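You operate a simulated robot arm through the tools that you are given. There is no shell and no other tool.

You are at the controls of a simulated robot arm. One attempt, no reset.

JOB
Dock the teal headset pack, switch on, dial the channel that it shows and set the volume to HI.
Fine: use slot two; don't press LINK; leave the other packs alone.

It is judged by the outcome, as a careful person would: the job done as asked, and still so three seconds after it is handed in. It fails if anything else is knocked over, pushed out of place, dropped, spilled or broken.

ROBOT AND FRAMES
A 7-joint arm with a three-finger gripper, fixed in place. Base frame: the origin is on the floor under the middle of its stand, x ahead of it, y to its left, z up. Lengths are in m, angles in rad, forces in N, time in s.
It reaches about 1.342 m from its shoulder. Its first joint turns from -2.897 to 2.897 rad. Payload 2.69 kg.
The TCP is the grasp point between the finger pads, 0.03 m short of the fingertips. In the tool frame z runs along the fingers and y along their closing line. The gripper opens to 0.128 m; its body begins 0.117 m behind the TCP.
Orientation is that of the tool frame in the base frame, as [roll, pitch, yaw] about the fixed x, y, z axes, in that order (R = Rz(yaw) Ry(pitch) Rx(roll)). With the fingers straight down and closing along the base's y, the tool's x points along the base's -x, its y along +y and its z along -z.

CONTROLS
- The arm moves only by the tool drive_tool. Its arguments are lists of equal length, an entry for each row: "delta_pos": the shift along the base's x, y, z in units of 100 mm (1.0 is 100 mm), a list of three; "angular": the turn, a rotation vector about the base's x, y, z in units of 180 degrees (1.0 is 180 degrees), a list of three; "claw": the opening, from 0 (shut) to 1 (fully open). In form: {"delta_pos": [[tx, ty, tz], ...], "angular": [[ax, ay, az], ...], "claw": [claw, ...]}. A call has 1 to 20 rows; each row is the pose to reach, as a shift and turn from the pose commanded when the call began. A call with a number of a shift or a turn outside -1 to 1 is refused whole. Each row takes 0.2 s and may step no farther than 0.05 m and 0.15 rad from the row before; otherwise, or with a gripper value out of range, the whole call is refused. A pose out of reach is approached as far as the arm can. The call stops where the force on the tool passes 40 N (or 10 N more than at its start, if that is more) or the arm is blocked; 0.2 s more then pass. Each finger travels about 0.127 m/s and halts on what it meets, pressing with about 44 N; the grip force reading is that of the motor and also rises with nothing between the fingers. The clock runs only during rows and for 0.2 s after the last one: add rows that repeat a pose to give the fingers time. The reply holds the time, the measured pose of the TCP, the force on the tool along the base axes, the opening and the grip force, in the units named above and with some noise, with the torque about the TCP (base axes, N m) and any sound that the robot's microphone picked up.
- Cameras (640 x 400 px; columns grow to the right, rows downward): "scene" is fixed at [0.2186, 0.4996, 1.6096]; the picture's right is [-0.20, -0.98, 0.00], its down [-0.78, 0.16, -0.61] and it looks along [0.59, -0.12, -0.80] (base axes); focal length 311 px, centre (320, 200). "wrist" rides on the gripper at [0.058, 0.054, -0.131] in the tool frame; the picture's right is [-0.68, 0.74, 0.00], its down [-0.62, -0.57, -0.55] and it looks along [-0.40, -0.37, 0.84] (tool axes); focal length 234 px, centre (320, 200). There is no depth. A picture from a camera that has moved, and an enlarged one, comes with that camera's place and axes in the base frame and with its lens.
- get_image(camera): a new picture of that camera. It takes no simulated time.
- move_column(by): moves the trunk up (or, below 0, down) by that many m; the arm rides with it, the base frame stays. It gives what a move gives, with no picture.
- enlarge(camera, box): a new picture of the part [left, top, right, bottom] of that camera's present view, enlarged. It takes no simulated time.
- hand_in(): hands the job in; it is judged then, once.

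Places have to be worked out from the pictures, the camera data and where the tool is seen. Open the gripper and draw the arm clear of the work before you hand the job in, unless the task says otherwise.

The tools are called by a JSON object that holds its "api" and its "payload". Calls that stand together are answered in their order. drive_tool: Moves the arm, as the interface text tells. Its arguments: {"type":"object","properties":{"delta_pos":{"type":"array"},"angular":{"type":"array"},"claw":{"type":"array"}},"required":["delta_pos","angular","claw"]} The other tools are called the same way: move_column (by) moves the trunk up or down; get_image (camera) takes a picture; enlarge (camera, box) takes an enlarged picture of a part of a camera's view; hand_in () hands the job in.

At the start:

```text
clock: 0.0
ee_pos: [0.5912, 0.1972, 1.2478]
tool_rot: [3.141, 0.0, -3.141]
contact_force: [0.4, -0.1, 0.1]
wrist_torque: [-0.01, 0.0, -0.02]
gripper_width: 0.1279
finger_force: 0.0
trunk travel left (down, up): [-0.15, 0.2]
```

scene: 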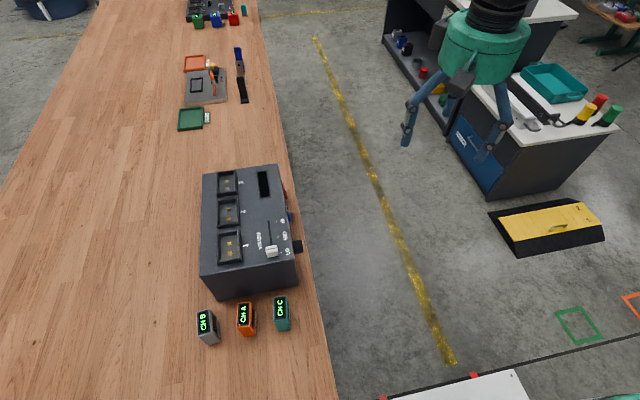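
wrist: 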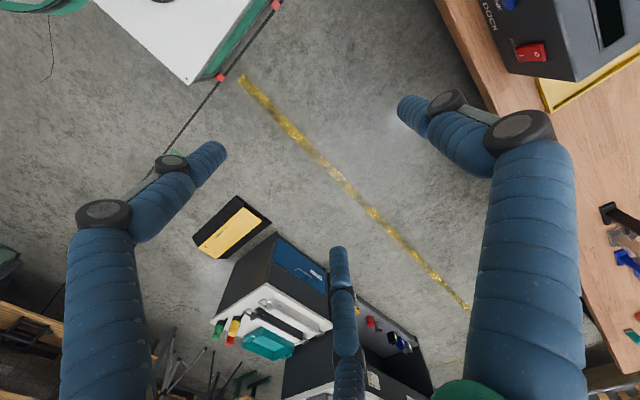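

I start by looking closer at the dock and the packs in the scene camera before any motion.

{"api": "enlarge", "payload": {"camera": "scene", "box": [180, 150, 340, 250]}}

{"api": "enlarge", "payload": {"camera": "scene", "box": [180, 250, 340, 350]}}

{"api": "enlarge", "payload": {"camera": "wrist", "box": [440, 0, 640, 125]}}

```text
4.00 times, centred on (260, 200) of scene
camera zoom: at [0.2186, 0.4996, 1.6096], right [-0.2, -0.98, 0.0], down [-0.78, 0.16, -0.61], along [0.59, -0.12, -0.8], focal length 1244 px, centre (560, 200)
```

zoom: 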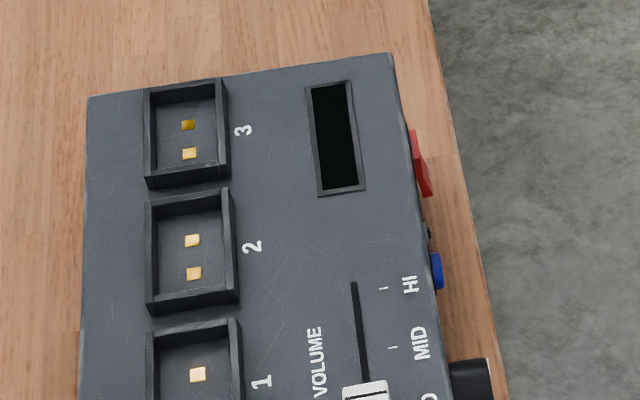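

```text
4.00 times, centred on (260, 300) of scene
camera zoom: at [0.2186, 0.4996, 1.6096], right [-0.2, -0.98, 0.0], down [-0.78, 0.16, -0.61], along [0.59, -0.12, -0.8], focal length 1244 px, centre (560, -200)
```

zoom: 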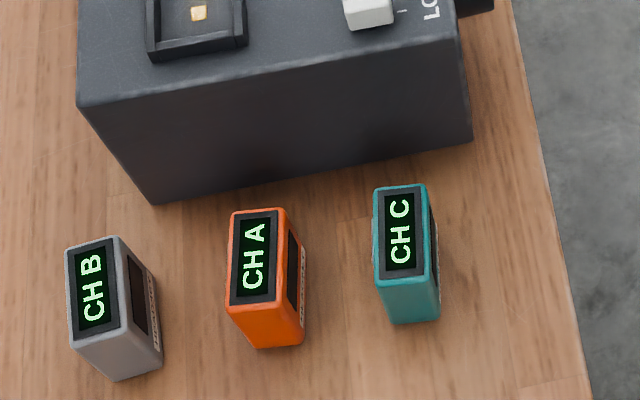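

```text
3.20 times, centred on (540, 62) of wrist
camera zoom: at [0.534, 0.2518, 1.3784], right [0.68, 0.74, 0.0], down [0.62, -0.57, 0.55], along [0.4, -0.37, -0.84], focal length 749 px, centre (-384, 640)
```

zoom: 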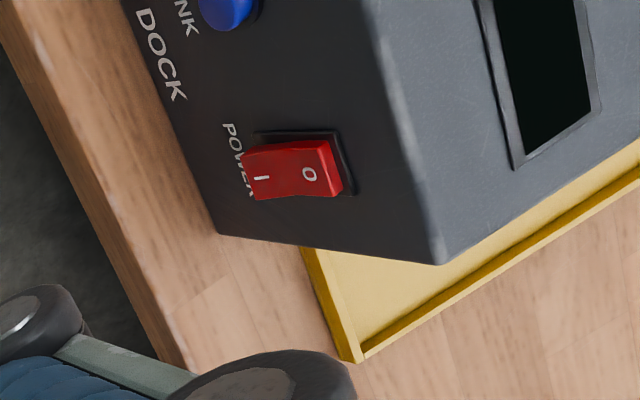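

The dock top is at roughly z≈1.006 (x 0.52–0.81, y 0.49–0.69), with the table at z≈0.857 and the front panel facing −y. I'll rotate the tool to point at +y (in free space in front of the bench) so the wrist camera can read the panel.

{"api": "drive_tool", "payload": {"delta_pos": [[0, 0, 0], [0, 0, -0.1], [0, 0, -0.2], [0, 0, -0.3], [0, 0, -0.4], [0, 0, -0.5], [0, 0, -0.6], [0, 0, -0.7], [0, 0, -0.8], [0, 0, -0.9], [0, 0, -1.0], [0, 0, -1.0]], "angular": [[0.045, 0, 0], [0.09, 0, 0], [0.135, 0, 0], [0.18, 0, 0], [0.225, 0, 0], [0.27, 0, 0], [0.315, 0, 0], [0.36, 0, 0], [0.405, 0, 0], [0.45, 0, 0], [0.49, 0, 0], [0.5, 0, 0]], "claw": [1, 1, 1, 1, 1, 1, 1, 1, 1, 1, 1, 1]}}

```text
clock: 2.6
ee_pos: [0.5912, 0.197, 1.1464]
tool_rot: [1.57, -0.002, 3.142]
contact_force: [0.4, -0.8, 0.1]
wrist_torque: [0.02, -0.03, 0.06]
gripper_width: 0.1278
finger_force: 0.1
trunk travel left (down, up): [-0.15, 0.2]
```

The rotation went cleanly. I take a wrist picture to see the front panel.

{"api": "get_image", "payload": {"camera": "wrist"}}

{"api": "get_image", "payload": {"camera": "scene"}}

```text
taken
camera wrist: at [0.5344, 0.0669, 1.2], right [0.68, 0.0, 0.74], down [0.62, -0.55, -0.57], along [0.4, 0.84, -0.37], focal length 234 px, centre (320, 200)
```

wrist: 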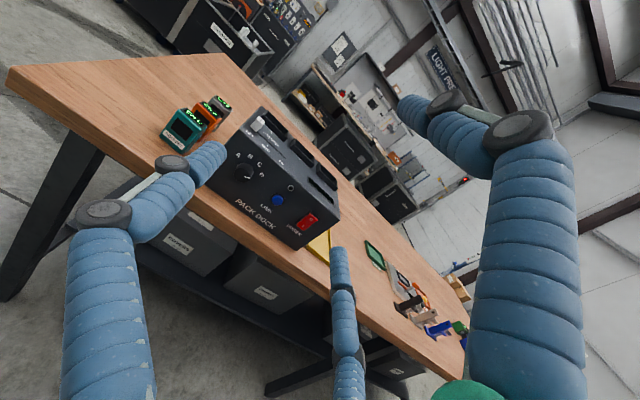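

```text
taken
```

scene: 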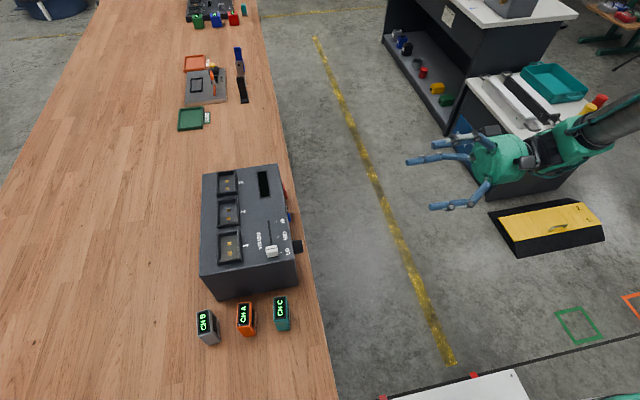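

{"api": "enlarge", "payload": {"camera": "wrist", "box": [210, 100, 350, 250]}}

{"api": "enlarge", "payload": {"camera": "wrist", "box": [150, 80, 250, 160]}}

```text
2.67 times, centred on (280, 175) of wrist
camera zoom: at [0.5344, 0.0669, 1.2], right [0.68, 0.0, 0.74], down [0.62, -0.55, -0.57], along [0.4, 0.84, -0.37], focal length 624 px, centre (427, 267)
```

zoom: 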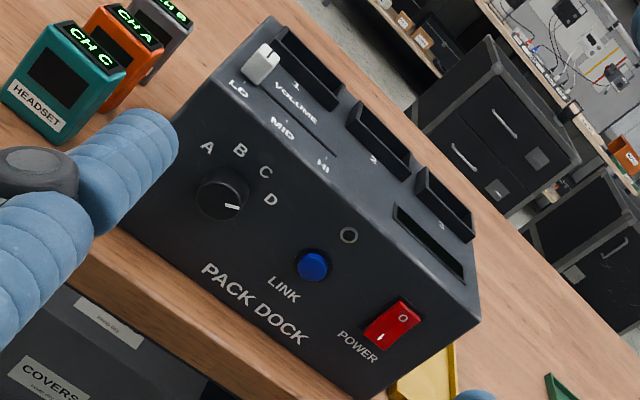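

```text
5.00 times, centred on (200, 120) of wrist
camera zoom: at [0.5344, 0.0669, 1.2], right [0.68, 0.0, 0.74], down [0.62, -0.55, -0.57], along [0.4, 0.84, -0.37], focal length 1171 px, centre (920, 600)
```

zoom: 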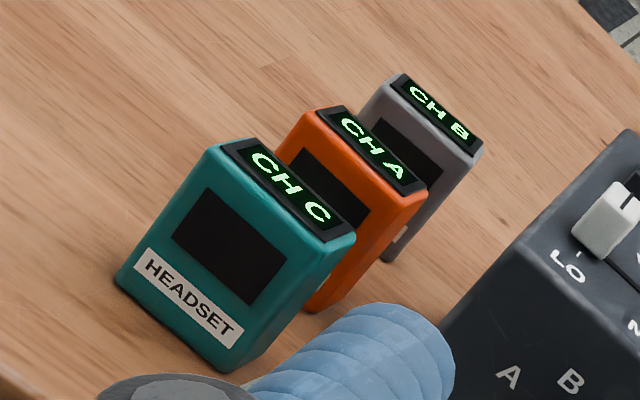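

The panel reads clearly: knob A–D, LINK, POWER rocker with "I" at the bottom, volume slider at LO. Now I test how the three fingers close, in free space, to know their geometry.

{"api": "drive_tool", "payload": {"delta_pos": [[0, 0, 0], [0, 0, 0], [0, 0, 0], [0, 0, 0], [0, 0, 0]], "angular": [[0, 0, 0], [0, 0, 0], [0, 0, 0], [0, 0, 0], [0, 0, 0]], "claw": [0.3, 0.3, 0.3, 0.3, 0.3]}}

{"api": "get_image", "payload": {"camera": "wrist"}}

{"api": "drive_tool", "payload": {"delta_pos": [[0, 0, 0], [0, 0, 0], [0, 0, 0], [0, 0, 0]], "angular": [[0, 0, 0], [0, 0, 0], [0, 0, 0], [0, 0, 0]], "claw": [0, 0, 0, 0]}}

{"api": "get_image", "payload": {"camera": "wrist"}}

{"api": "get_image", "payload": {"camera": "scene"}}

```text
clock: 3.8
ee_pos: [0.592, 0.1962, 1.1465]
tool_rot: [1.571, -0.002, -3.141]
contact_force: [0.0, 0.9, -0.7]
wrist_torque: [-0.03, 0.01, 0.01]
gripper_width: 0.0383
finger_force: 0.1
trunk travel left (down, up): [-0.15, 0.2]
```

```text
taken
camera wrist: at [0.5339, 0.0671, 1.2006], right [0.68, 0.0, 0.74], down [0.62, -0.55, -0.57], along [0.4, 0.84, -0.37], focal length 234 px, centre (320, 200)
```

wrist: 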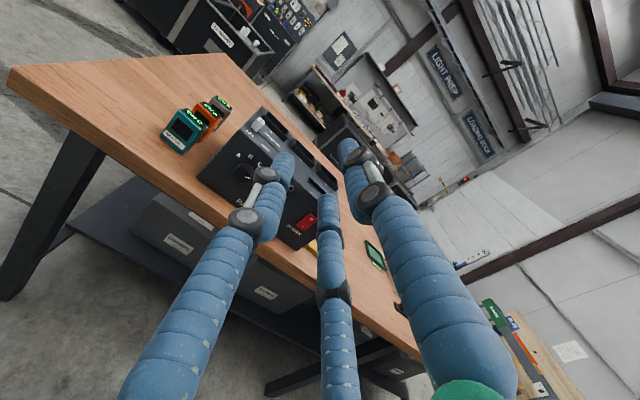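

```text
clock: 4.8
ee_pos: [0.5907, 0.1963, 1.1468]
tool_rot: [1.573, 0.0, 3.14]
contact_force: [0.2, -0.1, -0.2]
wrist_torque: [0.0, -0.02, 0.03]
gripper_width: 0.0021
finger_force: 31.7
trunk travel left (down, up): [-0.15, 0.2]
```

```text
taken
camera wrist: at [0.5339, 0.0671, 1.2005], right [0.68, 0.0, 0.74], down [0.62, -0.55, -0.57], along [0.4, 0.84, -0.37], focal length 234 px, centre (320, 200)
```

wrist: 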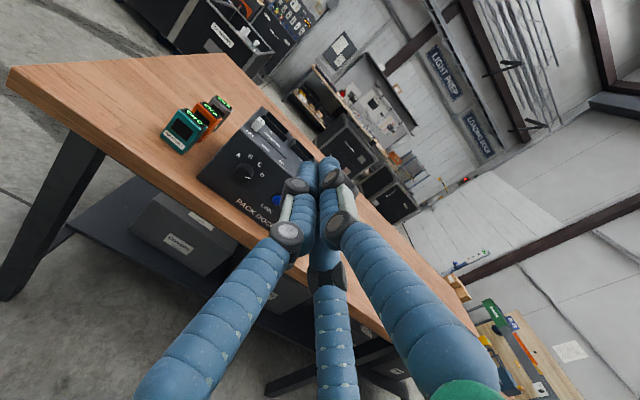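

```text
taken
```

scene: 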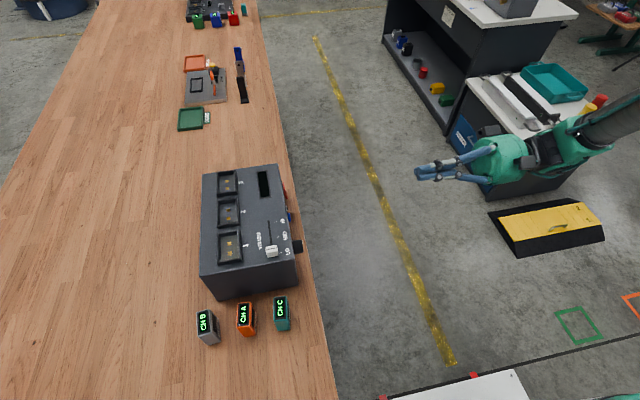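

The fingers close radially like a three-jaw chuck (A on tool +y, B/C at about ±x, −y). I move in closer for a better look at the panel, reopening the claw.

{"api": "drive_tool", "payload": {"delta_pos": [[-0.1, 0.25, -0.25], [-0.2, 0.5, -0.5], [-0.3, 0.75, -0.75], [-0.4, 1.0, -1.0], [-0.4, 1.0, -1.0]], "angular": [[0, 0, 0], [0, 0, 0], [0, 0, 0], [0, 0, 0], [0, 0, 0]], "claw": [1, 1, 1, 1, 1]}}

{"api": "get_image", "payload": {"camera": "wrist"}}

{"api": "enlarge", "payload": {"camera": "wrist", "box": [190, 40, 390, 240]}}

```text
clock: 6.0
ee_pos: [0.5493, 0.295, 1.0464]
tool_rot: [1.572, 0.002, 3.141]
contact_force: [0.0, -0.4, 0.2]
wrist_torque: [0.0, 0.03, 0.03]
gripper_width: 0.128
finger_force: 0.1
trunk travel left (down, up): [-0.15, 0.2]
```

```text
taken
camera wrist: at [0.4927, 0.1666, 1.0999], right [0.68, 0.0, 0.74], down [0.62, -0.55, -0.57], along [0.4, 0.84, -0.37], focal length 234 px, centre (320, 200)
```

wrist: 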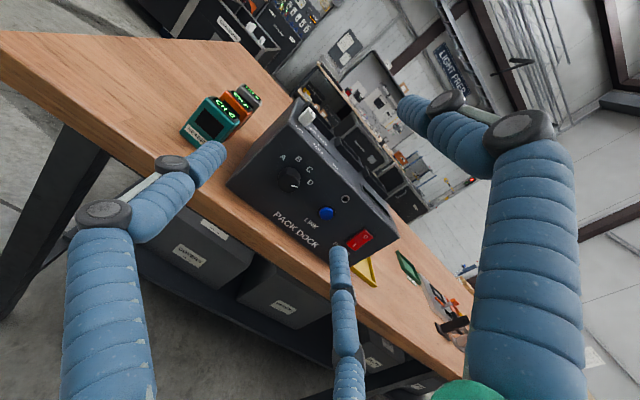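

```text
2.00 times, centred on (290, 140) of wrist
camera zoom: at [0.4927, 0.1666, 1.0999], right [0.68, 0.0, 0.74], down [0.62, -0.55, -0.57], along [0.4, 0.84, -0.37], focal length 468 px, centre (380, 320)
```

zoom: 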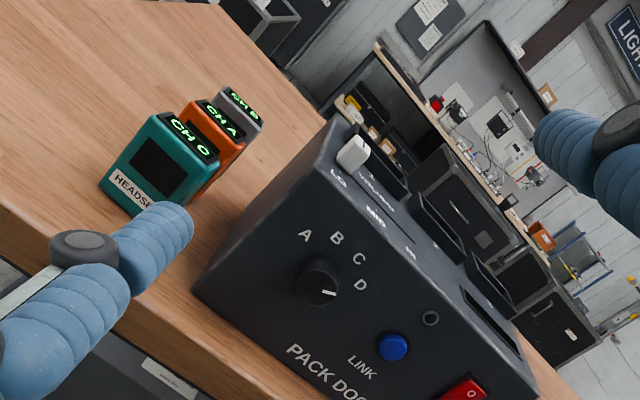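

{"api": "enlarge", "payload": {"camera": "wrist", "box": [250, 130, 350, 210]}}

{"api": "enlarge", "payload": {"camera": "wrist", "box": [300, 170, 400, 260]}}

{"api": "enlarge", "payload": {"camera": "wrist", "box": [280, 80, 380, 160]}}

```text
5.00 times, centred on (300, 170) of wrist
camera zoom: at [0.4927, 0.1666, 1.0999], right [0.68, 0.0, 0.74], down [0.62, -0.55, -0.57], along [0.4, 0.84, -0.37], focal length 1171 px, centre (420, 350)
```

zoom: 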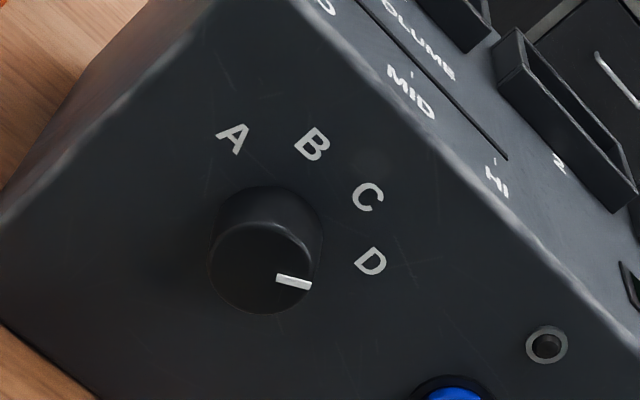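

```text
4.44 times, centred on (350, 215) of wrist
camera zoom: at [0.4927, 0.1666, 1.0999], right [0.68, 0.0, 0.74], down [0.62, -0.55, -0.57], along [0.4, 0.84, -0.37], focal length 1041 px, centre (187, 133)
```

zoom: 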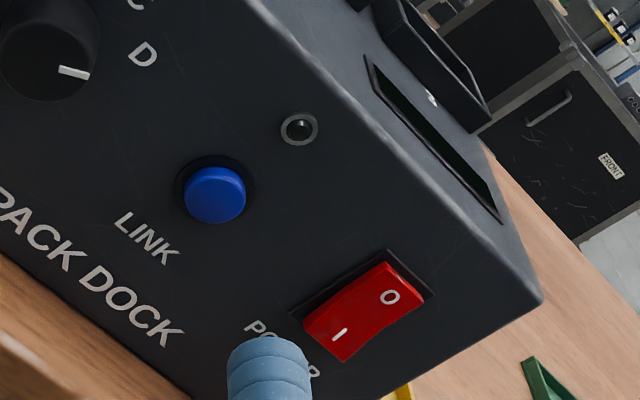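

```text
5.00 times, centred on (330, 120) of wrist
camera zoom: at [0.4927, 0.1666, 1.0999], right [0.68, 0.0, 0.74], down [0.62, -0.55, -0.57], along [0.4, 0.84, -0.37], focal length 1171 px, centre (270, 600)
```

zoom: 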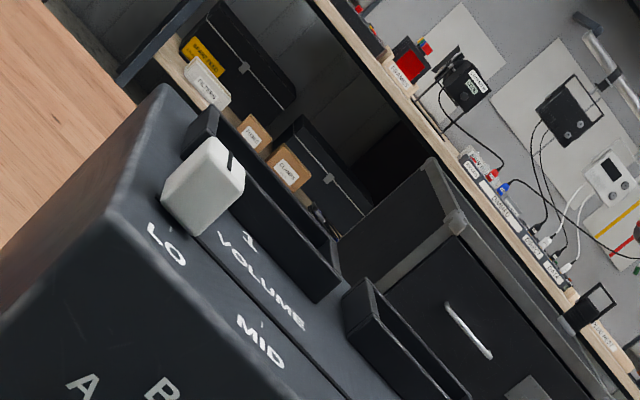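

From these views: knob centre ≈ (0.585, 0.951) with pointer at D, LINK ≈ (0.671, 0.950), rocker "I" half ≈ (0.759, 0.94). Next I zoom on the slider, knob, slot 2 and teal pack in the scene camera.

{"api": "enlarge", "payload": {"camera": "scene", "box": [240, 200, 320, 260]}}

{"api": "enlarge", "payload": {"camera": "scene", "box": [200, 180, 264, 230]}}

{"api": "enlarge", "payload": {"camera": "scene", "box": [230, 280, 310, 340]}}

```text
6.67 times, centred on (280, 230) of scene
camera zoom: at [0.2186, 0.4996, 1.6096], right [-0.2, -0.98, 0.0], down [-0.78, 0.16, -0.61], along [0.59, -0.12, -0.8], focal length 2073 px, centre (587, 0)
```

zoom: 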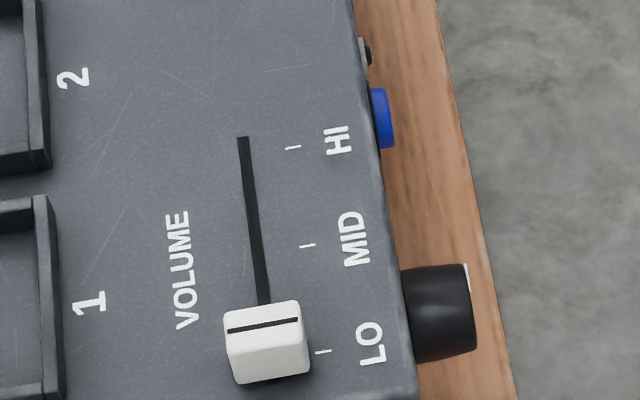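

```text
8.00 times, centred on (232, 205) of scene
camera zoom: at [0.2186, 0.4996, 1.6096], right [-0.2, -0.98, 0.0], down [-0.78, 0.16, -0.61], along [0.59, -0.12, -0.8], focal length 2488 px, centre (1024, 160)
```

zoom: 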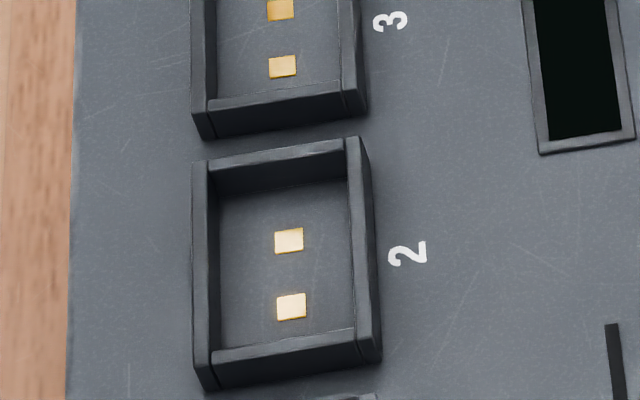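

```text
6.67 times, centred on (270, 310) of scene
camera zoom: at [0.2186, 0.4996, 1.6096], right [-0.2, -0.98, 0.0], down [-0.78, 0.16, -0.61], along [0.59, -0.12, -0.8], focal length 2073 px, centre (653, -533)
```

zoom: 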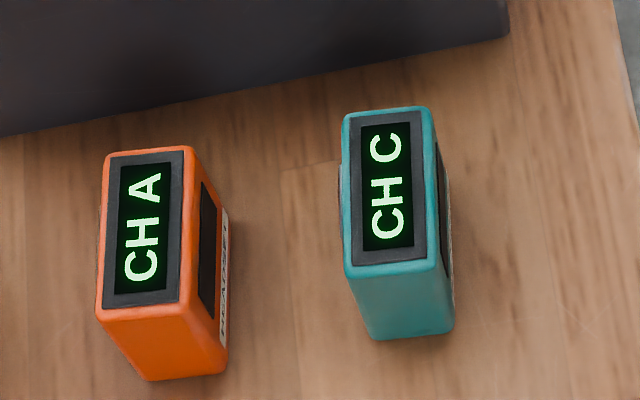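

Slot 2's centre (between the contacts) is about (0.666, 0.629), with the rim top ≈1.021; the teal pack's centre is about (0.448, 0.540), yaw ≈ −5.5°. I rotate the tool back to pointing down while rising.

{"api": "drive_tool", "payload": {"delta_pos": [[0, 0, 0.1], [0, 0, 0.2], [0, 0, 0.3], [0, 0, 0.4], [0, 0, 0.5], [0, 0, 0.6], [0, 0, 0.7], [0, 0, 0.8], [0, 0, 0.9], [0, 0, 1.0], [0, 0, 1.0], [0, 0, 1.0]], "angular": [[-0.045, 0, 0], [-0.09, 0, 0], [-0.135, 0, 0], [-0.18, 0, 0], [-0.225, 0, 0], [-0.27, 0, 0], [-0.315, 0, 0], [-0.36, 0, 0], [-0.405, 0, 0], [-0.45, 0, 0], [-0.49, 0, 0], [-0.5, 0, 0]], "claw": [1, 1, 1, 1, 1, 1, 1, 1, 1, 1, 1, 1]}}

{"api": "drive_tool", "payload": {"delta_pos": [[-0.25, 0.3, 0], [-0.5, 0.6, 0], [-0.75, 0.8, 0], [-1.0, 1.0, 0], [-1.0, 1.0, 0]], "angular": [[0, 0, -0.01], [0, 0, -0.02], [0, 0, -0.03], [0, 0, -0.0306], [0, 0, -0.0306]], "claw": [1, 1, 1, 1, 1]}}

{"api": "get_image", "payload": {"camera": "wrist"}}

{"api": "get_image", "payload": {"camera": "scene"}}

```text
clock: 8.6
ee_pos: [0.5518, 0.2984, 1.147]
tool_rot: [-3.138, 0.0, -3.139]
contact_force: [0.4, 0.1, -0.2]
wrist_torque: [-0.02, 0.05, 0.0]
gripper_width: 0.1277
finger_force: 0.1
trunk travel left (down, up): [-0.15, 0.2]
```

```text
clock: 9.8
ee_pos: [0.4499, 0.3998, 1.1477]
tool_rot: [3.141, 0.0, 3.047]
contact_force: [-0.4, 0.2, -0.7]
wrist_torque: [-0.01, -0.02, 0.01]
gripper_width: 0.1279
finger_force: 0.3
trunk travel left (down, up): [-0.15, 0.2]
```

```text
taken
camera wrist: at [0.3978, 0.4591, 1.279], right [0.74, 0.67, 0.0], down [0.56, -0.62, 0.55], along [0.37, -0.41, -0.84], focal length 234 px, centre (320, 200)
```

wrist: 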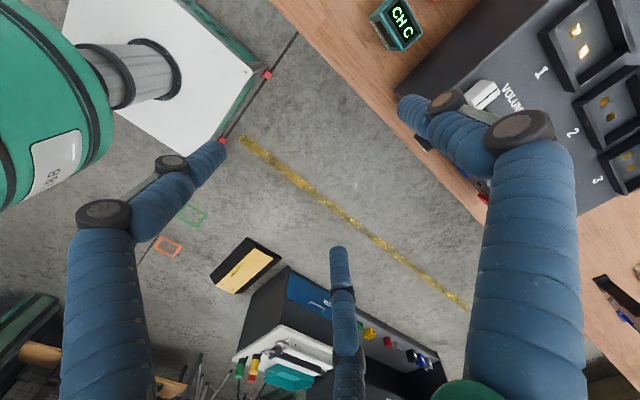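

```text
taken
```

scene: 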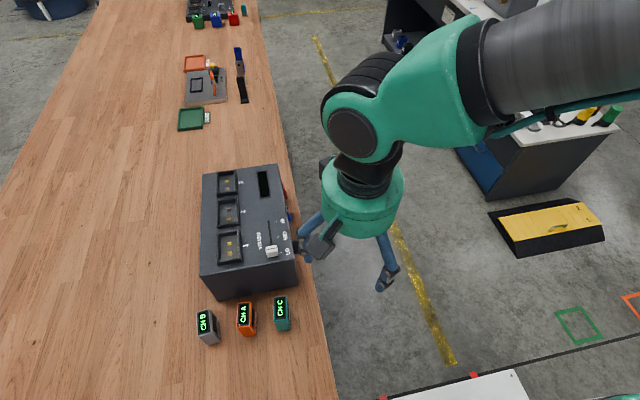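

The teal pack shows CH C and the way above it is clear. I move over the pack at z≈1.15 and narrow the claw so the fingers fit between the packs.

{"api": "drive_tool", "payload": {"delta_pos": [[0, 0.33, 0], [0, 0.66, 0], [-0.02, 1.0, 0], [-0.02, 1.0, 0]], "angular": [[0, 0, 0], [0, 0, 0], [0, 0, 0], [0, 0, 0]], "claw": [0.8, 0.6, 0.55, 0.55]}}

{"api": "drive_tool", "payload": {"delta_pos": [[0, 0.2, -0.2], [0, 0.31, -0.5], [0, 0.31, -0.8], [0, 0.31, -0.8]], "angular": [[0, 0, 0], [0, 0, 0], [0, 0, 0], [0, 0, 0]], "claw": [0.55, 0.55, 0.55, 0.55]}}

{"api": "get_image", "payload": {"camera": "wrist"}}

{"api": "get_image", "payload": {"camera": "scene"}}

```text
clock: 10.8
ee_pos: [0.4485, 0.498, 1.1477]
tool_rot: [-3.141, -0.001, 3.045]
contact_force: [-0.8, 0.0, -0.4]
wrist_torque: [-0.05, -0.01, -0.03]
gripper_width: 0.0703
finger_force: 0.0
trunk travel left (down, up): [-0.15, 0.2]
```

```text
clock: 11.8
ee_pos: [0.4489, 0.5301, 1.069]
tool_rot: [3.141, 0.0, 3.045]
contact_force: [0.6, 0.4, 0.2]
wrist_torque: [0.04, 0.02, -0.02]
gripper_width: 0.0704
finger_force: 0.1
trunk travel left (down, up): [-0.15, 0.2]
```

```text
taken
camera wrist: at [0.3969, 0.5896, 1.1995], right [0.74, 0.67, 0.0], down [0.56, -0.62, 0.55], along [0.37, -0.41, -0.84], focal length 234 px, centre (320, 200)
```

wrist: 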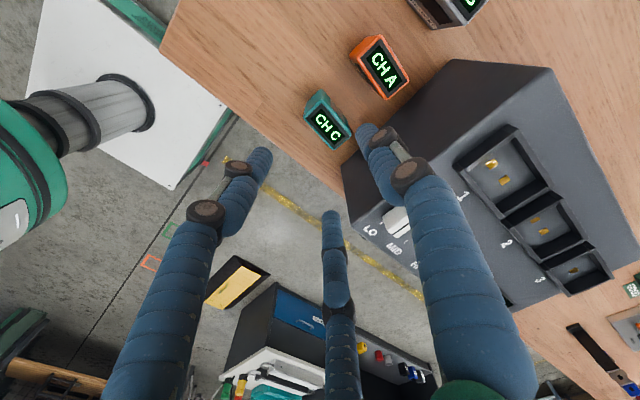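

```text
taken
```

scene: 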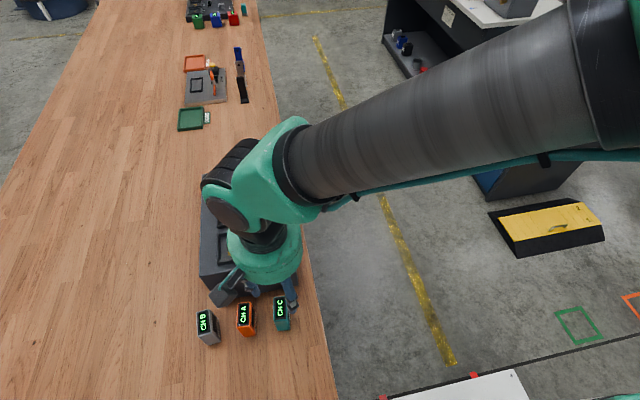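

The wrist view agrees with the pack position. I zoom in to refine its centre and yaw before descending.

{"api": "enlarge", "payload": {"camera": "wrist", "box": [290, 80, 370, 160]}}

{"api": "enlarge", "payload": {"camera": "scene", "box": [200, 260, 320, 350]}}

```text
5.00 times, centred on (330, 120) of wrist
camera zoom: at [0.3969, 0.5896, 1.1995], right [0.74, 0.67, 0.0], down [0.56, -0.62, 0.55], along [0.37, -0.41, -0.84], focal length 1171 px, centre (270, 600)
```

zoom: 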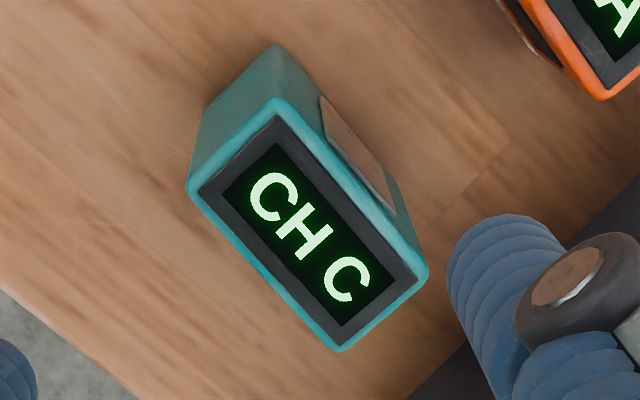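

```text
4.44 times, centred on (260, 305) of scene
camera zoom: at [0.2186, 0.4996, 1.6096], right [-0.2, -0.98, 0.0], down [-0.78, 0.16, -0.61], along [0.59, -0.12, -0.8], focal length 1382 px, centre (587, -267)
```

zoom: 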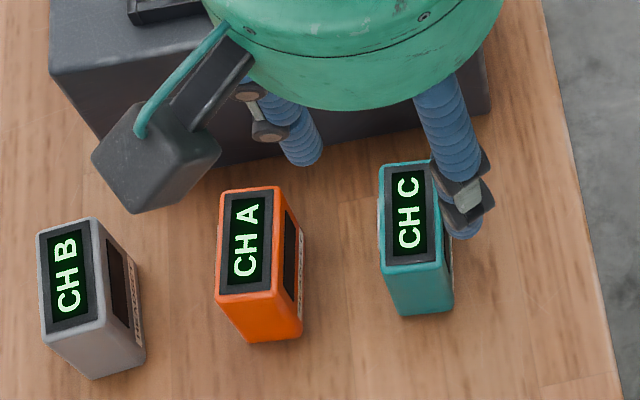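

Refined pack estimate from the wrist: centre (0.453, 0.540), yaw −5.4°, about 51×28 mm, top ≈0.932. I descend to just above the pack top and check the finger clearances.

{"api": "drive_tool", "payload": {"delta_pos": [[0.03, 0.01, -0.3], [0.03, 0.01, -0.6], [0.03, 0.01, -0.95], [0.03, 0.01, -0.95]], "angular": [[0, 0, 0], [0, 0, 0], [0, 0, 0], [0, 0, 0]], "claw": [0.55, 0.55, 0.55, 0.55]}}

{"api": "get_image", "payload": {"camera": "wrist"}}

{"api": "enlarge", "payload": {"camera": "scene", "box": [200, 240, 340, 350]}}

```text
clock: 12.8
ee_pos: [0.4537, 0.5315, 0.9741]
tool_rot: [3.141, -0.001, 3.047]
contact_force: [0.0, -0.2, 0.2]
wrist_torque: [-0.02, 0.06, -0.02]
gripper_width: 0.0703
finger_force: 0.0
trunk travel left (down, up): [-0.15, 0.2]
```

```text
taken
camera wrist: at [0.4019, 0.5915, 1.1048], right [0.74, 0.67, 0.0], down [0.56, -0.62, 0.55], along [0.37, -0.41, -0.84], focal length 234 px, centre (320, 200)
```

wrist: 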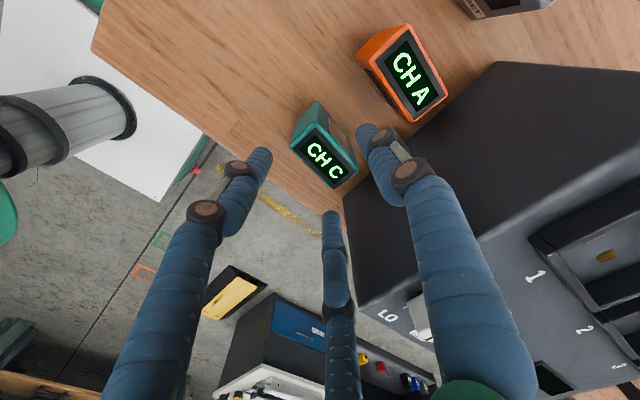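

```text
3.64 times, centred on (270, 295) of scene
camera zoom: at [0.2186, 0.4996, 1.6096], right [-0.2, -0.98, 0.0], down [-0.78, 0.16, -0.61], along [0.59, -0.12, -0.8], focal length 1131 px, centre (502, -146)
```

zoom: 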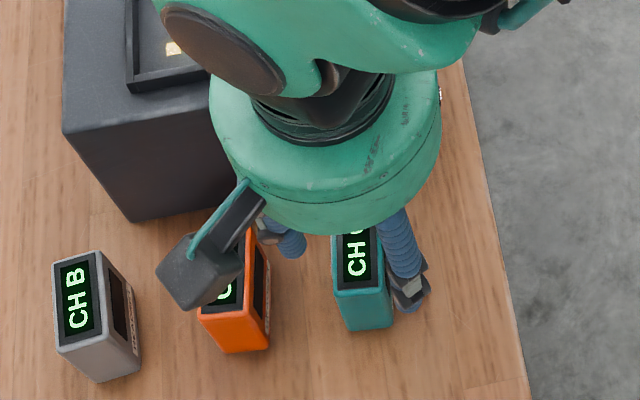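

{"api": "enlarge", "payload": {"camera": "wrist", "box": [240, 80, 400, 230]}}

```text
2.67 times, centred on (320, 155) of wrist
camera zoom: at [0.4019, 0.5915, 1.1048], right [0.74, 0.67, 0.0], down [0.56, -0.62, 0.55], along [0.37, -0.41, -0.84], focal length 624 px, centre (320, 320)
```

zoom: 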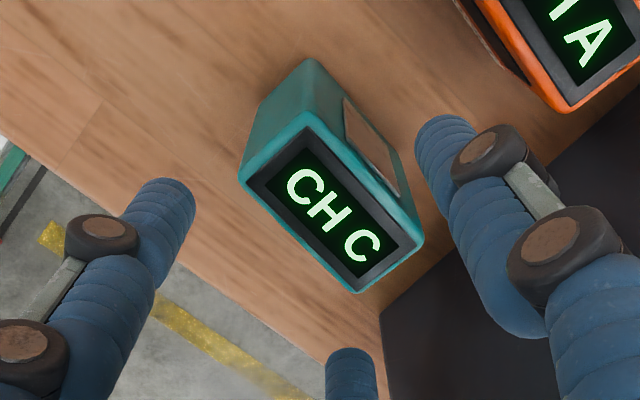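

Pack centre confirmed at (0.454, 0.539), and fingers straddle it with roughly 15 mm clearance. I descend to TCP z≈0.918 and check before closing.

{"api": "drive_tool", "payload": {"delta_pos": [[0, -0.01, -0.2], [0, -0.01, -0.4], [0, -0.01, -0.56], [0, -0.01, -0.56]], "angular": [[0, 0, 0], [0, 0, 0], [0, 0, 0], [0, 0, 0]], "claw": [0.55, 0.55, 0.55, 0.55]}}

{"api": "get_image", "payload": {"camera": "wrist"}}

{"api": "enlarge", "payload": {"camera": "scene", "box": [200, 240, 340, 350]}}

```text
clock: 13.8
ee_pos: [0.4526, 0.5286, 0.9158]
tool_rot: [-3.14, -0.001, 3.046]
contact_force: [-0.5, -0.8, 0.1]
wrist_torque: [-0.03, 0.0, 0.02]
gripper_width: 0.0703
finger_force: 0.1
trunk travel left (down, up): [-0.15, 0.2]
```

```text
taken
camera wrist: at [0.4013, 0.5892, 1.0479], right [0.74, 0.67, 0.0], down [0.56, -0.62, 0.55], along [0.37, -0.41, -0.84], focal length 234 px, centre (320, 200)
```

wrist: 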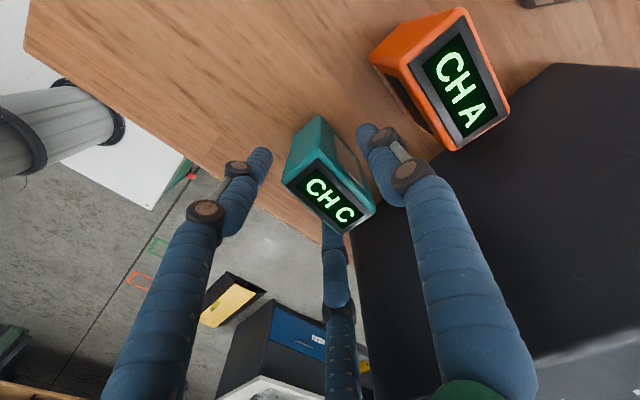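

```text
3.64 times, centred on (270, 295) of scene
camera zoom: at [0.2186, 0.4996, 1.6096], right [-0.2, -0.98, 0.0], down [-0.78, 0.16, -0.61], along [0.59, -0.12, -0.8], focal length 1131 px, centre (502, -146)
```

zoom: 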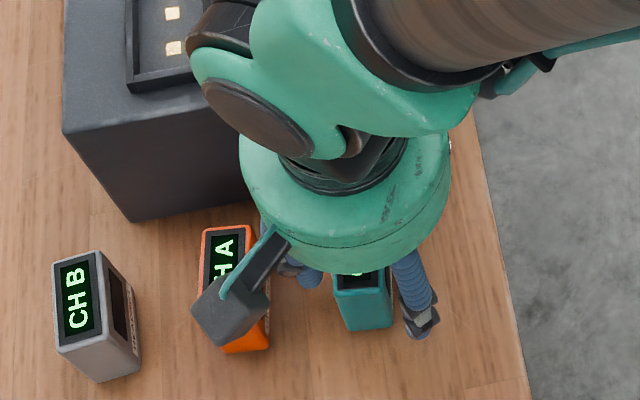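

Nothing is touched and the pack is centred between the fingers. I close slowly on the pack.

{"api": "drive_tool", "payload": {"delta_pos": [[0, 0, 0], [0, 0, 0], [0, 0, 0], [0, 0, 0], [0, 0, 0], [0, 0, 0], [0, 0, 0]], "angular": [[0, 0, 0], [0, 0, 0], [0, 0, 0], [0, 0, 0], [0, 0, 0], [0, 0, 0], [0, 0, 0]], "claw": [0.47, 0.44, 0.41, 0.38, 0.35, 0.32, 0.3]}}

{"api": "get_image", "payload": {"camera": "wrist"}}

{"api": "enlarge", "payload": {"camera": "scene", "box": [200, 240, 340, 350]}}

```text
clock: 15.4
ee_pos: [0.4537, 0.528, 0.9174]
tool_rot: [-3.141, 0.001, 3.046]
contact_force: [0.3, 0.2, 0.4]
wrist_torque: [0.04, 0.02, -0.02]
gripper_width: 0.0437
finger_force: 43.8
trunk travel left (down, up): [-0.15, 0.2]
```

```text
taken
camera wrist: at [0.4012, 0.5891, 1.0483], right [0.74, 0.67, 0.0], down [0.56, -0.62, 0.55], along [0.37, -0.41, -0.84], focal length 234 px, centre (320, 200)
```

wrist: 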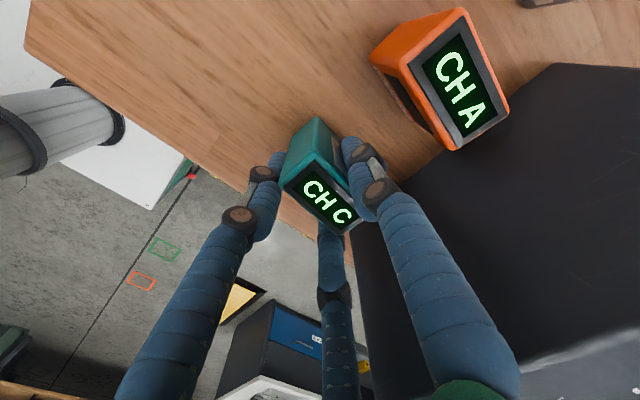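

```text
3.64 times, centred on (270, 295) of scene
camera zoom: at [0.2186, 0.4996, 1.6096], right [-0.2, -0.98, 0.0], down [-0.78, 0.16, -0.61], along [0.59, -0.12, -0.8], focal length 1131 px, centre (502, -146)
```

zoom: 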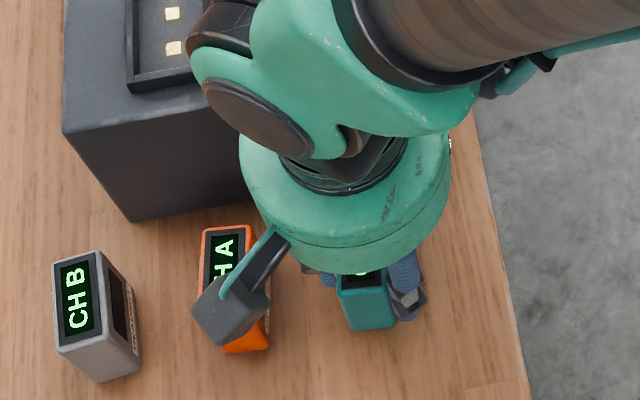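

Gripped at 43.7 mm with about 44 N. I zoom to see the pack's pose in the hand, then lift slightly.

{"api": "enlarge", "payload": {"camera": "wrist", "box": [240, 100, 400, 250]}}

{"api": "drive_tool", "payload": {"delta_pos": [[0, 0, 0], [0, 0, 0.1], [0, 0, 0.3], [0, 0, 0.5], [0, 0, 0.5]], "angular": [[0, 0, 0], [0, 0, 0], [0, 0, 0], [0, 0, 0], [0, 0, 0]], "claw": [0.25, 0.25, 0.25, 0.25, 0.25]}}

{"api": "enlarge", "payload": {"camera": "wrist", "box": [240, 100, 400, 250]}}

```text
2.67 times, centred on (320, 175) of wrist
camera zoom: at [0.4012, 0.5891, 1.0483], right [0.74, 0.67, 0.0], down [0.56, -0.62, 0.55], along [0.37, -0.41, -0.84], focal length 624 px, centre (320, 267)
```

zoom: 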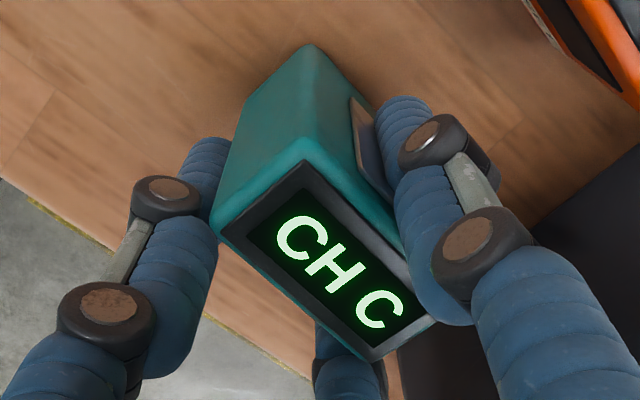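

```text
clock: 16.6
ee_pos: [0.4531, 0.5285, 0.9669]
tool_rot: [3.141, 0.0, 3.045]
contact_force: [-0.5, -0.2, -1.8]
wrist_torque: [0.04, -0.01, 0.0]
gripper_width: 0.0437
finger_force: 44.3
trunk travel left (down, up): [-0.15, 0.2]
```

```text
2.67 times, centred on (320, 175) of wrist
camera zoom: at [0.4005, 0.5891, 1.0977], right [0.74, 0.67, 0.0], down [0.56, -0.62, 0.55], along [0.37, -0.41, -0.84], focal length 624 px, centre (320, 267)
```

zoom: 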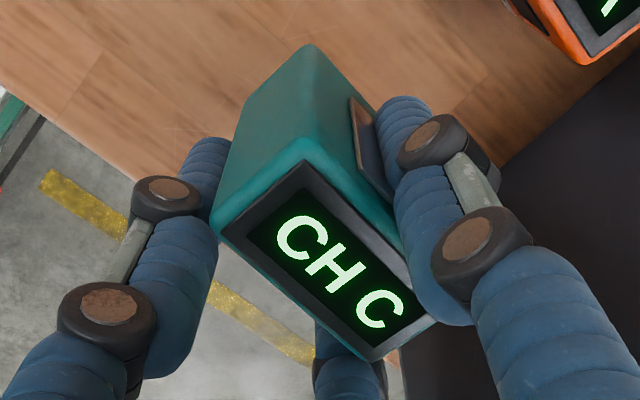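

The pack is held firmly (about 1.8 N weight), its centre about 7 mm toward finger A, yaw ≈ −6°. I lift straight up well above the dock before translating.

{"api": "drive_tool", "payload": {"delta_pos": [[0, 0, 0.3], [0, 0, 0.6], [0, 0, 1.0], [0, 0, 1.0]], "angular": [[0, 0, 0], [0, 0, 0], [0, 0, 0], [0, 0, 0]], "claw": [0.25, 0.25, 0.25, 0.25]}}

{"api": "drive_tool", "payload": {"delta_pos": [[0, 0, 0.3], [0, 0, 0.6], [0, 0, 1.0], [0.3, 0.05, 1.0], [0.6, 0.1, 1.0], [0.95, 0.2, 1.0], [0.95, 0.2, 1.0]], "angular": [[0, 0, 0.01], [0, 0, 0.02], [0, 0, 0.03], [0, 0, 0.034], [0, 0, 0.034], [0, 0, 0.034], [0, 0, 0.034]], "claw": [0.25, 0.25, 0.25, 0.25, 0.25, 0.25, 0.25]}}

{"api": "drive_tool", "payload": {"delta_pos": [[0.4, 0.1, 0], [0.8, 0.2, 0], [1.0, 0.3, 0], [1.0, 0.3, 0]], "angular": [[0, 0, 0], [0, 0, 0], [0, 0, 0], [0, 0, 0]], "claw": [0.25, 0.25, 0.25, 0.25]}}

{"api": "drive_tool", "payload": {"delta_pos": [[0.35, 0, 0], [0.7, 0, 0], [0.7, 0, 0]], "angular": [[0, 0, 0], [0, 0, 0], [0, 0, 0]], "claw": [0.25, 0.25, 0.25]}}

{"api": "get_image", "payload": {"camera": "wrist"}}

{"api": "get_image", "payload": {"camera": "scene"}}

```text
clock: 17.6
ee_pos: [0.4511, 0.5298, 1.0676]
tool_rot: [-3.142, 0.0, 3.045]
contact_force: [-0.2, -0.4, -1.8]
wrist_torque: [0.0, -0.03, -0.01]
gripper_width: 0.0433
finger_force: 43.7
trunk travel left (down, up): [-0.15, 0.2]
```

```text
clock: 19.2
ee_pos: [0.5489, 0.5515, 1.1644]
tool_rot: [-3.141, -0.001, -3.131]
contact_force: [-0.1, 1.3, -3.0]
wrist_torque: [-0.01, 0.04, 0.03]
gripper_width: 0.0436
finger_force: 44.2
trunk travel left (down, up): [-0.15, 0.2]
```

```text
clock: 20.2
ee_pos: [0.6488, 0.581, 1.1648]
tool_rot: [3.141, 0.0, -3.13]
contact_force: [-0.2, 0.4, -1.0]
wrist_torque: [-0.01, 0.02, 0.02]
gripper_width: 0.0433
finger_force: 44.2
trunk travel left (down, up): [-0.15, 0.2]
```

```text
clock: 21.0
ee_pos: [0.7179, 0.5792, 1.1649]
tool_rot: [3.141, 0.002, -3.13]
contact_force: [0.4, -0.1, -1.3]
wrist_torque: [0.0, 0.05, 0.01]
gripper_width: 0.0435
finger_force: 44.3
trunk travel left (down, up): [-0.15, 0.2]
```

```text
taken
camera wrist: at [0.6601, 0.6337, 1.2963], right [0.67, 0.74, 0.0], down [0.62, -0.56, 0.55], along [0.41, -0.37, -0.84], focal length 234 px, centre (320, 200)
```

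wrist: 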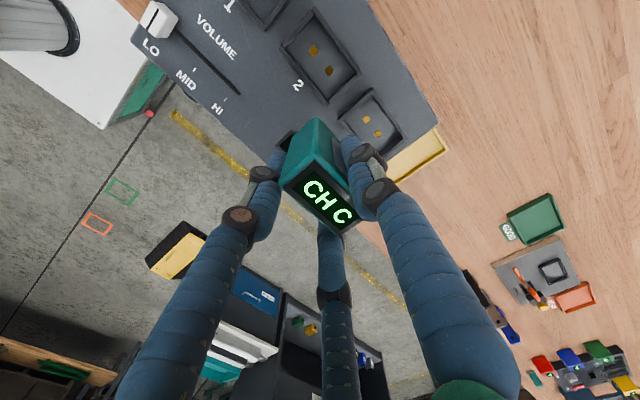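

```text
taken
```

scene: 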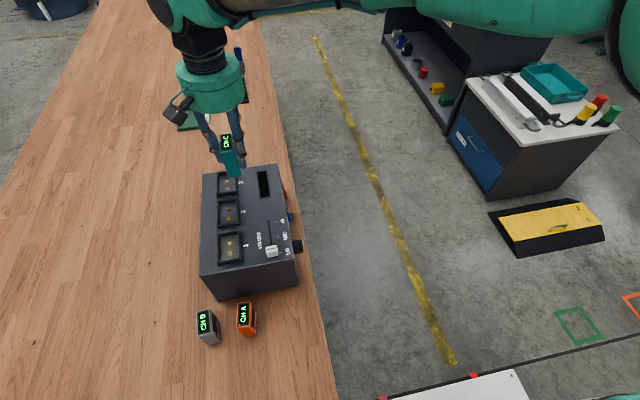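

Slot 2 is now visible from above in the wrist camera. I zoom to measure it.

{"api": "enlarge", "payload": {"camera": "wrist", "box": [250, 0, 410, 150]}}

{"api": "enlarge", "payload": {"camera": "wrist", "box": [130, 0, 290, 150]}}

```text
2.67 times, centred on (330, 75) of wrist
camera zoom: at [0.6601, 0.6337, 1.2963], right [0.67, 0.74, 0.0], down [0.62, -0.56, 0.55], along [0.41, -0.37, -0.84], focal length 624 px, centre (293, 533)
```

zoom: 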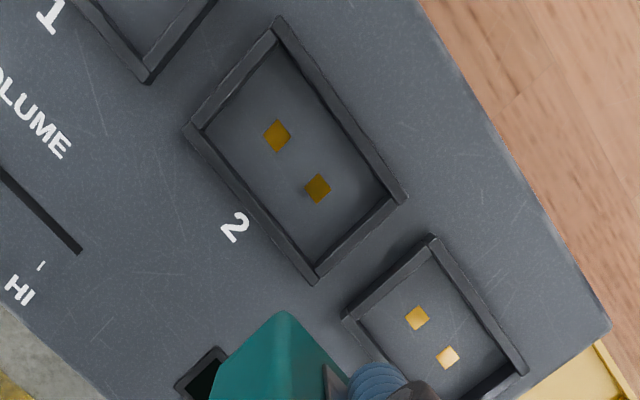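

```text
2.67 times, centred on (210, 75) of wrist
camera zoom: at [0.6601, 0.6337, 1.2963], right [0.67, 0.74, 0.0], down [0.62, -0.56, 0.55], along [0.41, -0.37, -0.84], focal length 624 px, centre (613, 533)
```

zoom: 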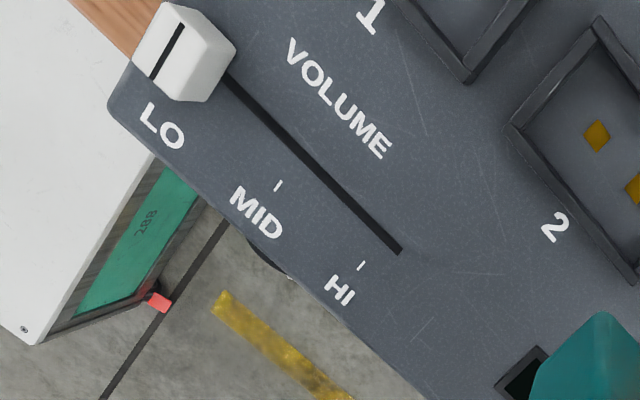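

Slot 2's centre from the wrist view is (0.670, 0.628), dock yaw ≈ +0.5°, matching the pack now. I move the TCP to (0.671, 0.621) and descend to just above the rim.

{"api": "drive_tool", "payload": {"delta_pos": [[-0.25, 0.2, 0], [-0.47, 0.42, 0], [-0.47, 0.42, -0.2], [-0.47, 0.42, -0.45], [-0.47, 0.42, -0.65], [-0.47, 0.42, -0.65]], "angular": [[0, 0, 0], [0, 0, 0], [0, 0, 0], [0, 0, 0], [0, 0, 0], [0, 0, 0]], "claw": [0.25, 0.25, 0.25, 0.25, 0.25, 0.25]}}

{"api": "get_image", "payload": {"camera": "wrist"}}

{"api": "enlarge", "payload": {"camera": "scene", "box": [180, 130, 320, 240]}}

```text
clock: 22.4
ee_pos: [0.6691, 0.6198, 1.0996]
tool_rot: [3.141, 0.0, -3.129]
contact_force: [-0.3, -0.1, -1.7]
wrist_torque: [-0.04, 0.01, 0.01]
gripper_width: 0.0434
finger_force: 44.0
trunk travel left (down, up): [-0.15, 0.2]
```

```text
taken
camera wrist: at [0.6122, 0.6742, 1.2307], right [0.67, 0.74, 0.0], down [0.62, -0.56, 0.55], along [0.41, -0.37, -0.84], focal length 234 px, centre (320, 200)
```

wrist: 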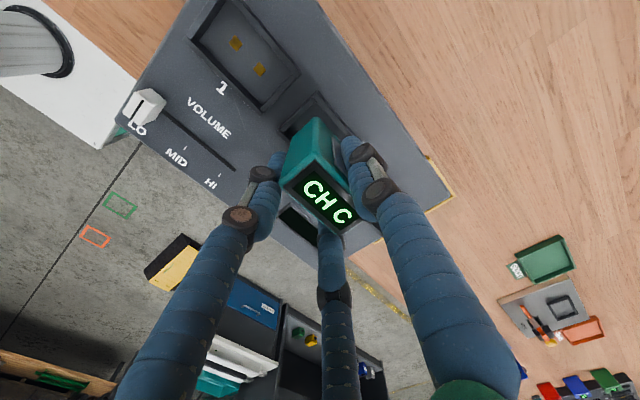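

```text
3.64 times, centred on (250, 185) of scene
camera zoom: at [0.2186, 0.4996, 1.6096], right [-0.2, -0.98, 0.0], down [-0.78, 0.16, -0.61], along [0.59, -0.12, -0.8], focal length 1131 px, centre (574, 254)
```

zoom: 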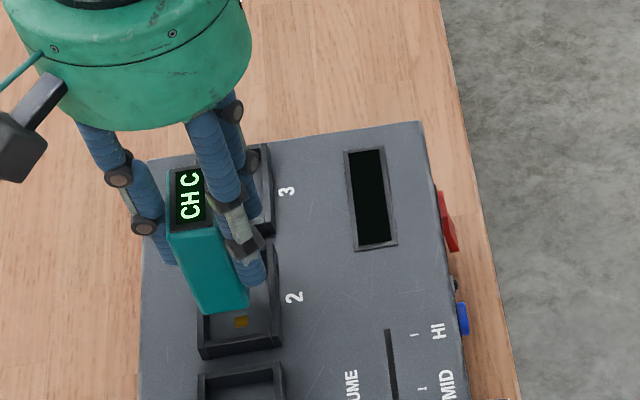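

Both cameras agree the pack is centred over slot 2 within a couple of mm. I lower into the rim most of the way.

{"api": "drive_tool", "payload": {"delta_pos": [[0.01, 0, -0.1], [0.01, 0, -0.18], [0.01, 0, -0.26], [0.01, 0, -0.28], [0.01, 0, -0.28]], "angular": [[0, 0, 0], [0, 0, 0], [0, 0, 0], [0, 0, 0], [0, 0, 0]], "claw": [0.25, 0.25, 0.25, 0.25, 0.25]}}

{"api": "enlarge", "payload": {"camera": "scene", "box": [180, 130, 320, 240]}}

{"api": "enlarge", "payload": {"camera": "wrist", "box": [240, 80, 400, 230]}}

```text
clock: 23.6
ee_pos: [0.6723, 0.6192, 1.072]
tool_rot: [3.14, -0.001, -3.13]
contact_force: [0.2, 0.7, -2.1]
wrist_torque: [-0.02, -0.01, 0.04]
gripper_width: 0.0433
finger_force: 44.2
trunk travel left (down, up): [-0.15, 0.2]
```

```text
3.64 times, centred on (250, 185) of scene
camera zoom: at [0.2186, 0.4996, 1.6096], right [-0.2, -0.98, 0.0], down [-0.78, 0.16, -0.61], along [0.59, -0.12, -0.8], focal length 1131 px, centre (574, 254)
```

zoom: 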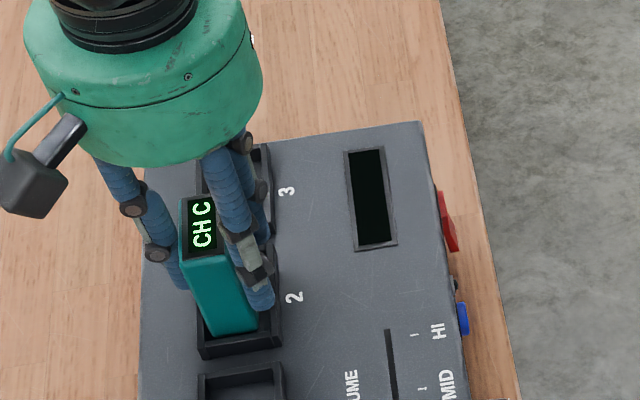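

```text
2.67 times, centred on (320, 155) of wrist
camera zoom: at [0.6134, 0.6746, 1.2037], right [0.67, 0.74, 0.0], down [0.62, -0.56, 0.55], along [0.41, -0.37, -0.84], focal length 624 px, centre (320, 320)
```

zoom: 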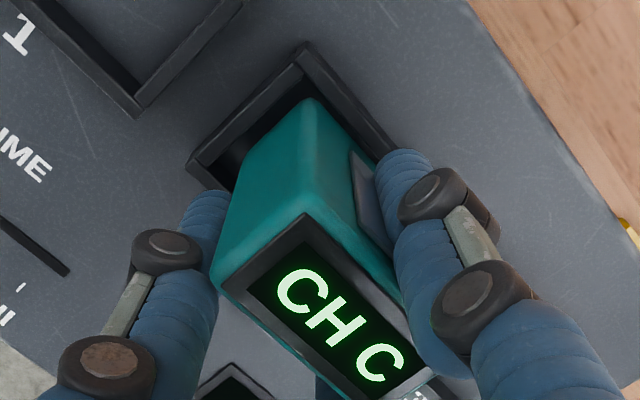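

The pack's lower end is inside the rim with no contact yet. I lower in small steps watching the force.

{"api": "drive_tool", "payload": {"delta_pos": [[0, 0, -0.02], [0, 0, -0.04], [0, 0, -0.04]], "angular": [[0, 0, 0], [0, 0, 0], [0, 0, 0]], "claw": [0.25, 0.25, 0.25]}}

{"api": "drive_tool", "payload": {"delta_pos": [[0, 0, -0.01], [0, 0, -0.02], [0, 0, -0.02]], "angular": [[0, 0, 0], [0, 0, 0], [0, 0, 0]], "claw": [0.25, 0.25, 0.25]}}

```text
clock: 24.4
ee_pos: [0.6704, 0.6205, 1.0686]
tool_rot: [3.141, 0.0, -3.129]
contact_force: [0.2, -0.3, -1.6]
wrist_torque: [-0.01, -0.01, 0.01]
gripper_width: 0.0434
finger_force: 44.2
trunk travel left (down, up): [-0.15, 0.2]
```

```text
clock: 25.2
ee_pos: [0.67, 0.6205, 1.0665]
tool_rot: [-3.142, 0.0, -3.13]
contact_force: [0.2, 0.2, -1.5]
wrist_torque: [-0.01, -0.04, -0.01]
gripper_width: 0.0434
finger_force: 43.7
trunk travel left (down, up): [-0.15, 0.2]
```

No contact yet; I keep lowering in 2 mm steps.

{"api": "drive_tool", "payload": {"delta_pos": [[0, 0, -0.01], [0, 0, -0.02], [0, 0, -0.02]], "angular": [[0, 0, 0], [0, 0, 0], [0, 0, 0]], "claw": [0.25, 0.25, 0.25]}}

{"api": "drive_tool", "payload": {"delta_pos": [[0, 0, -0.01], [0, 0, -0.02], [0, 0, -0.02]], "angular": [[0, 0, 0], [0, 0, 0], [0, 0, 0]], "claw": [0.25, 0.25, 0.25]}}

```text
clock: 26.0
ee_pos: [0.6714, 0.6216, 1.068]
tool_rot: [3.14, 0.003, -3.129]
contact_force: [-1.3, -2.8, 13.2]
wrist_torque: [0.01, 0.5, 0.07]
gripper_width: 0.0433
finger_force: 43.6
trunk travel left (down, up): [-0.15, 0.2]
```

```text
clock: 26.8
ee_pos: [0.6711, 0.6206, 1.0675]
tool_rot: [3.138, 0.004, -3.13]
contact_force: [2.7, 2.6, 31.4]
wrist_torque: [0.25, 0.62, -0.05]
gripper_width: 0.0435
finger_force: 44.0
trunk travel left (down, up): [-0.15, 0.2]
```

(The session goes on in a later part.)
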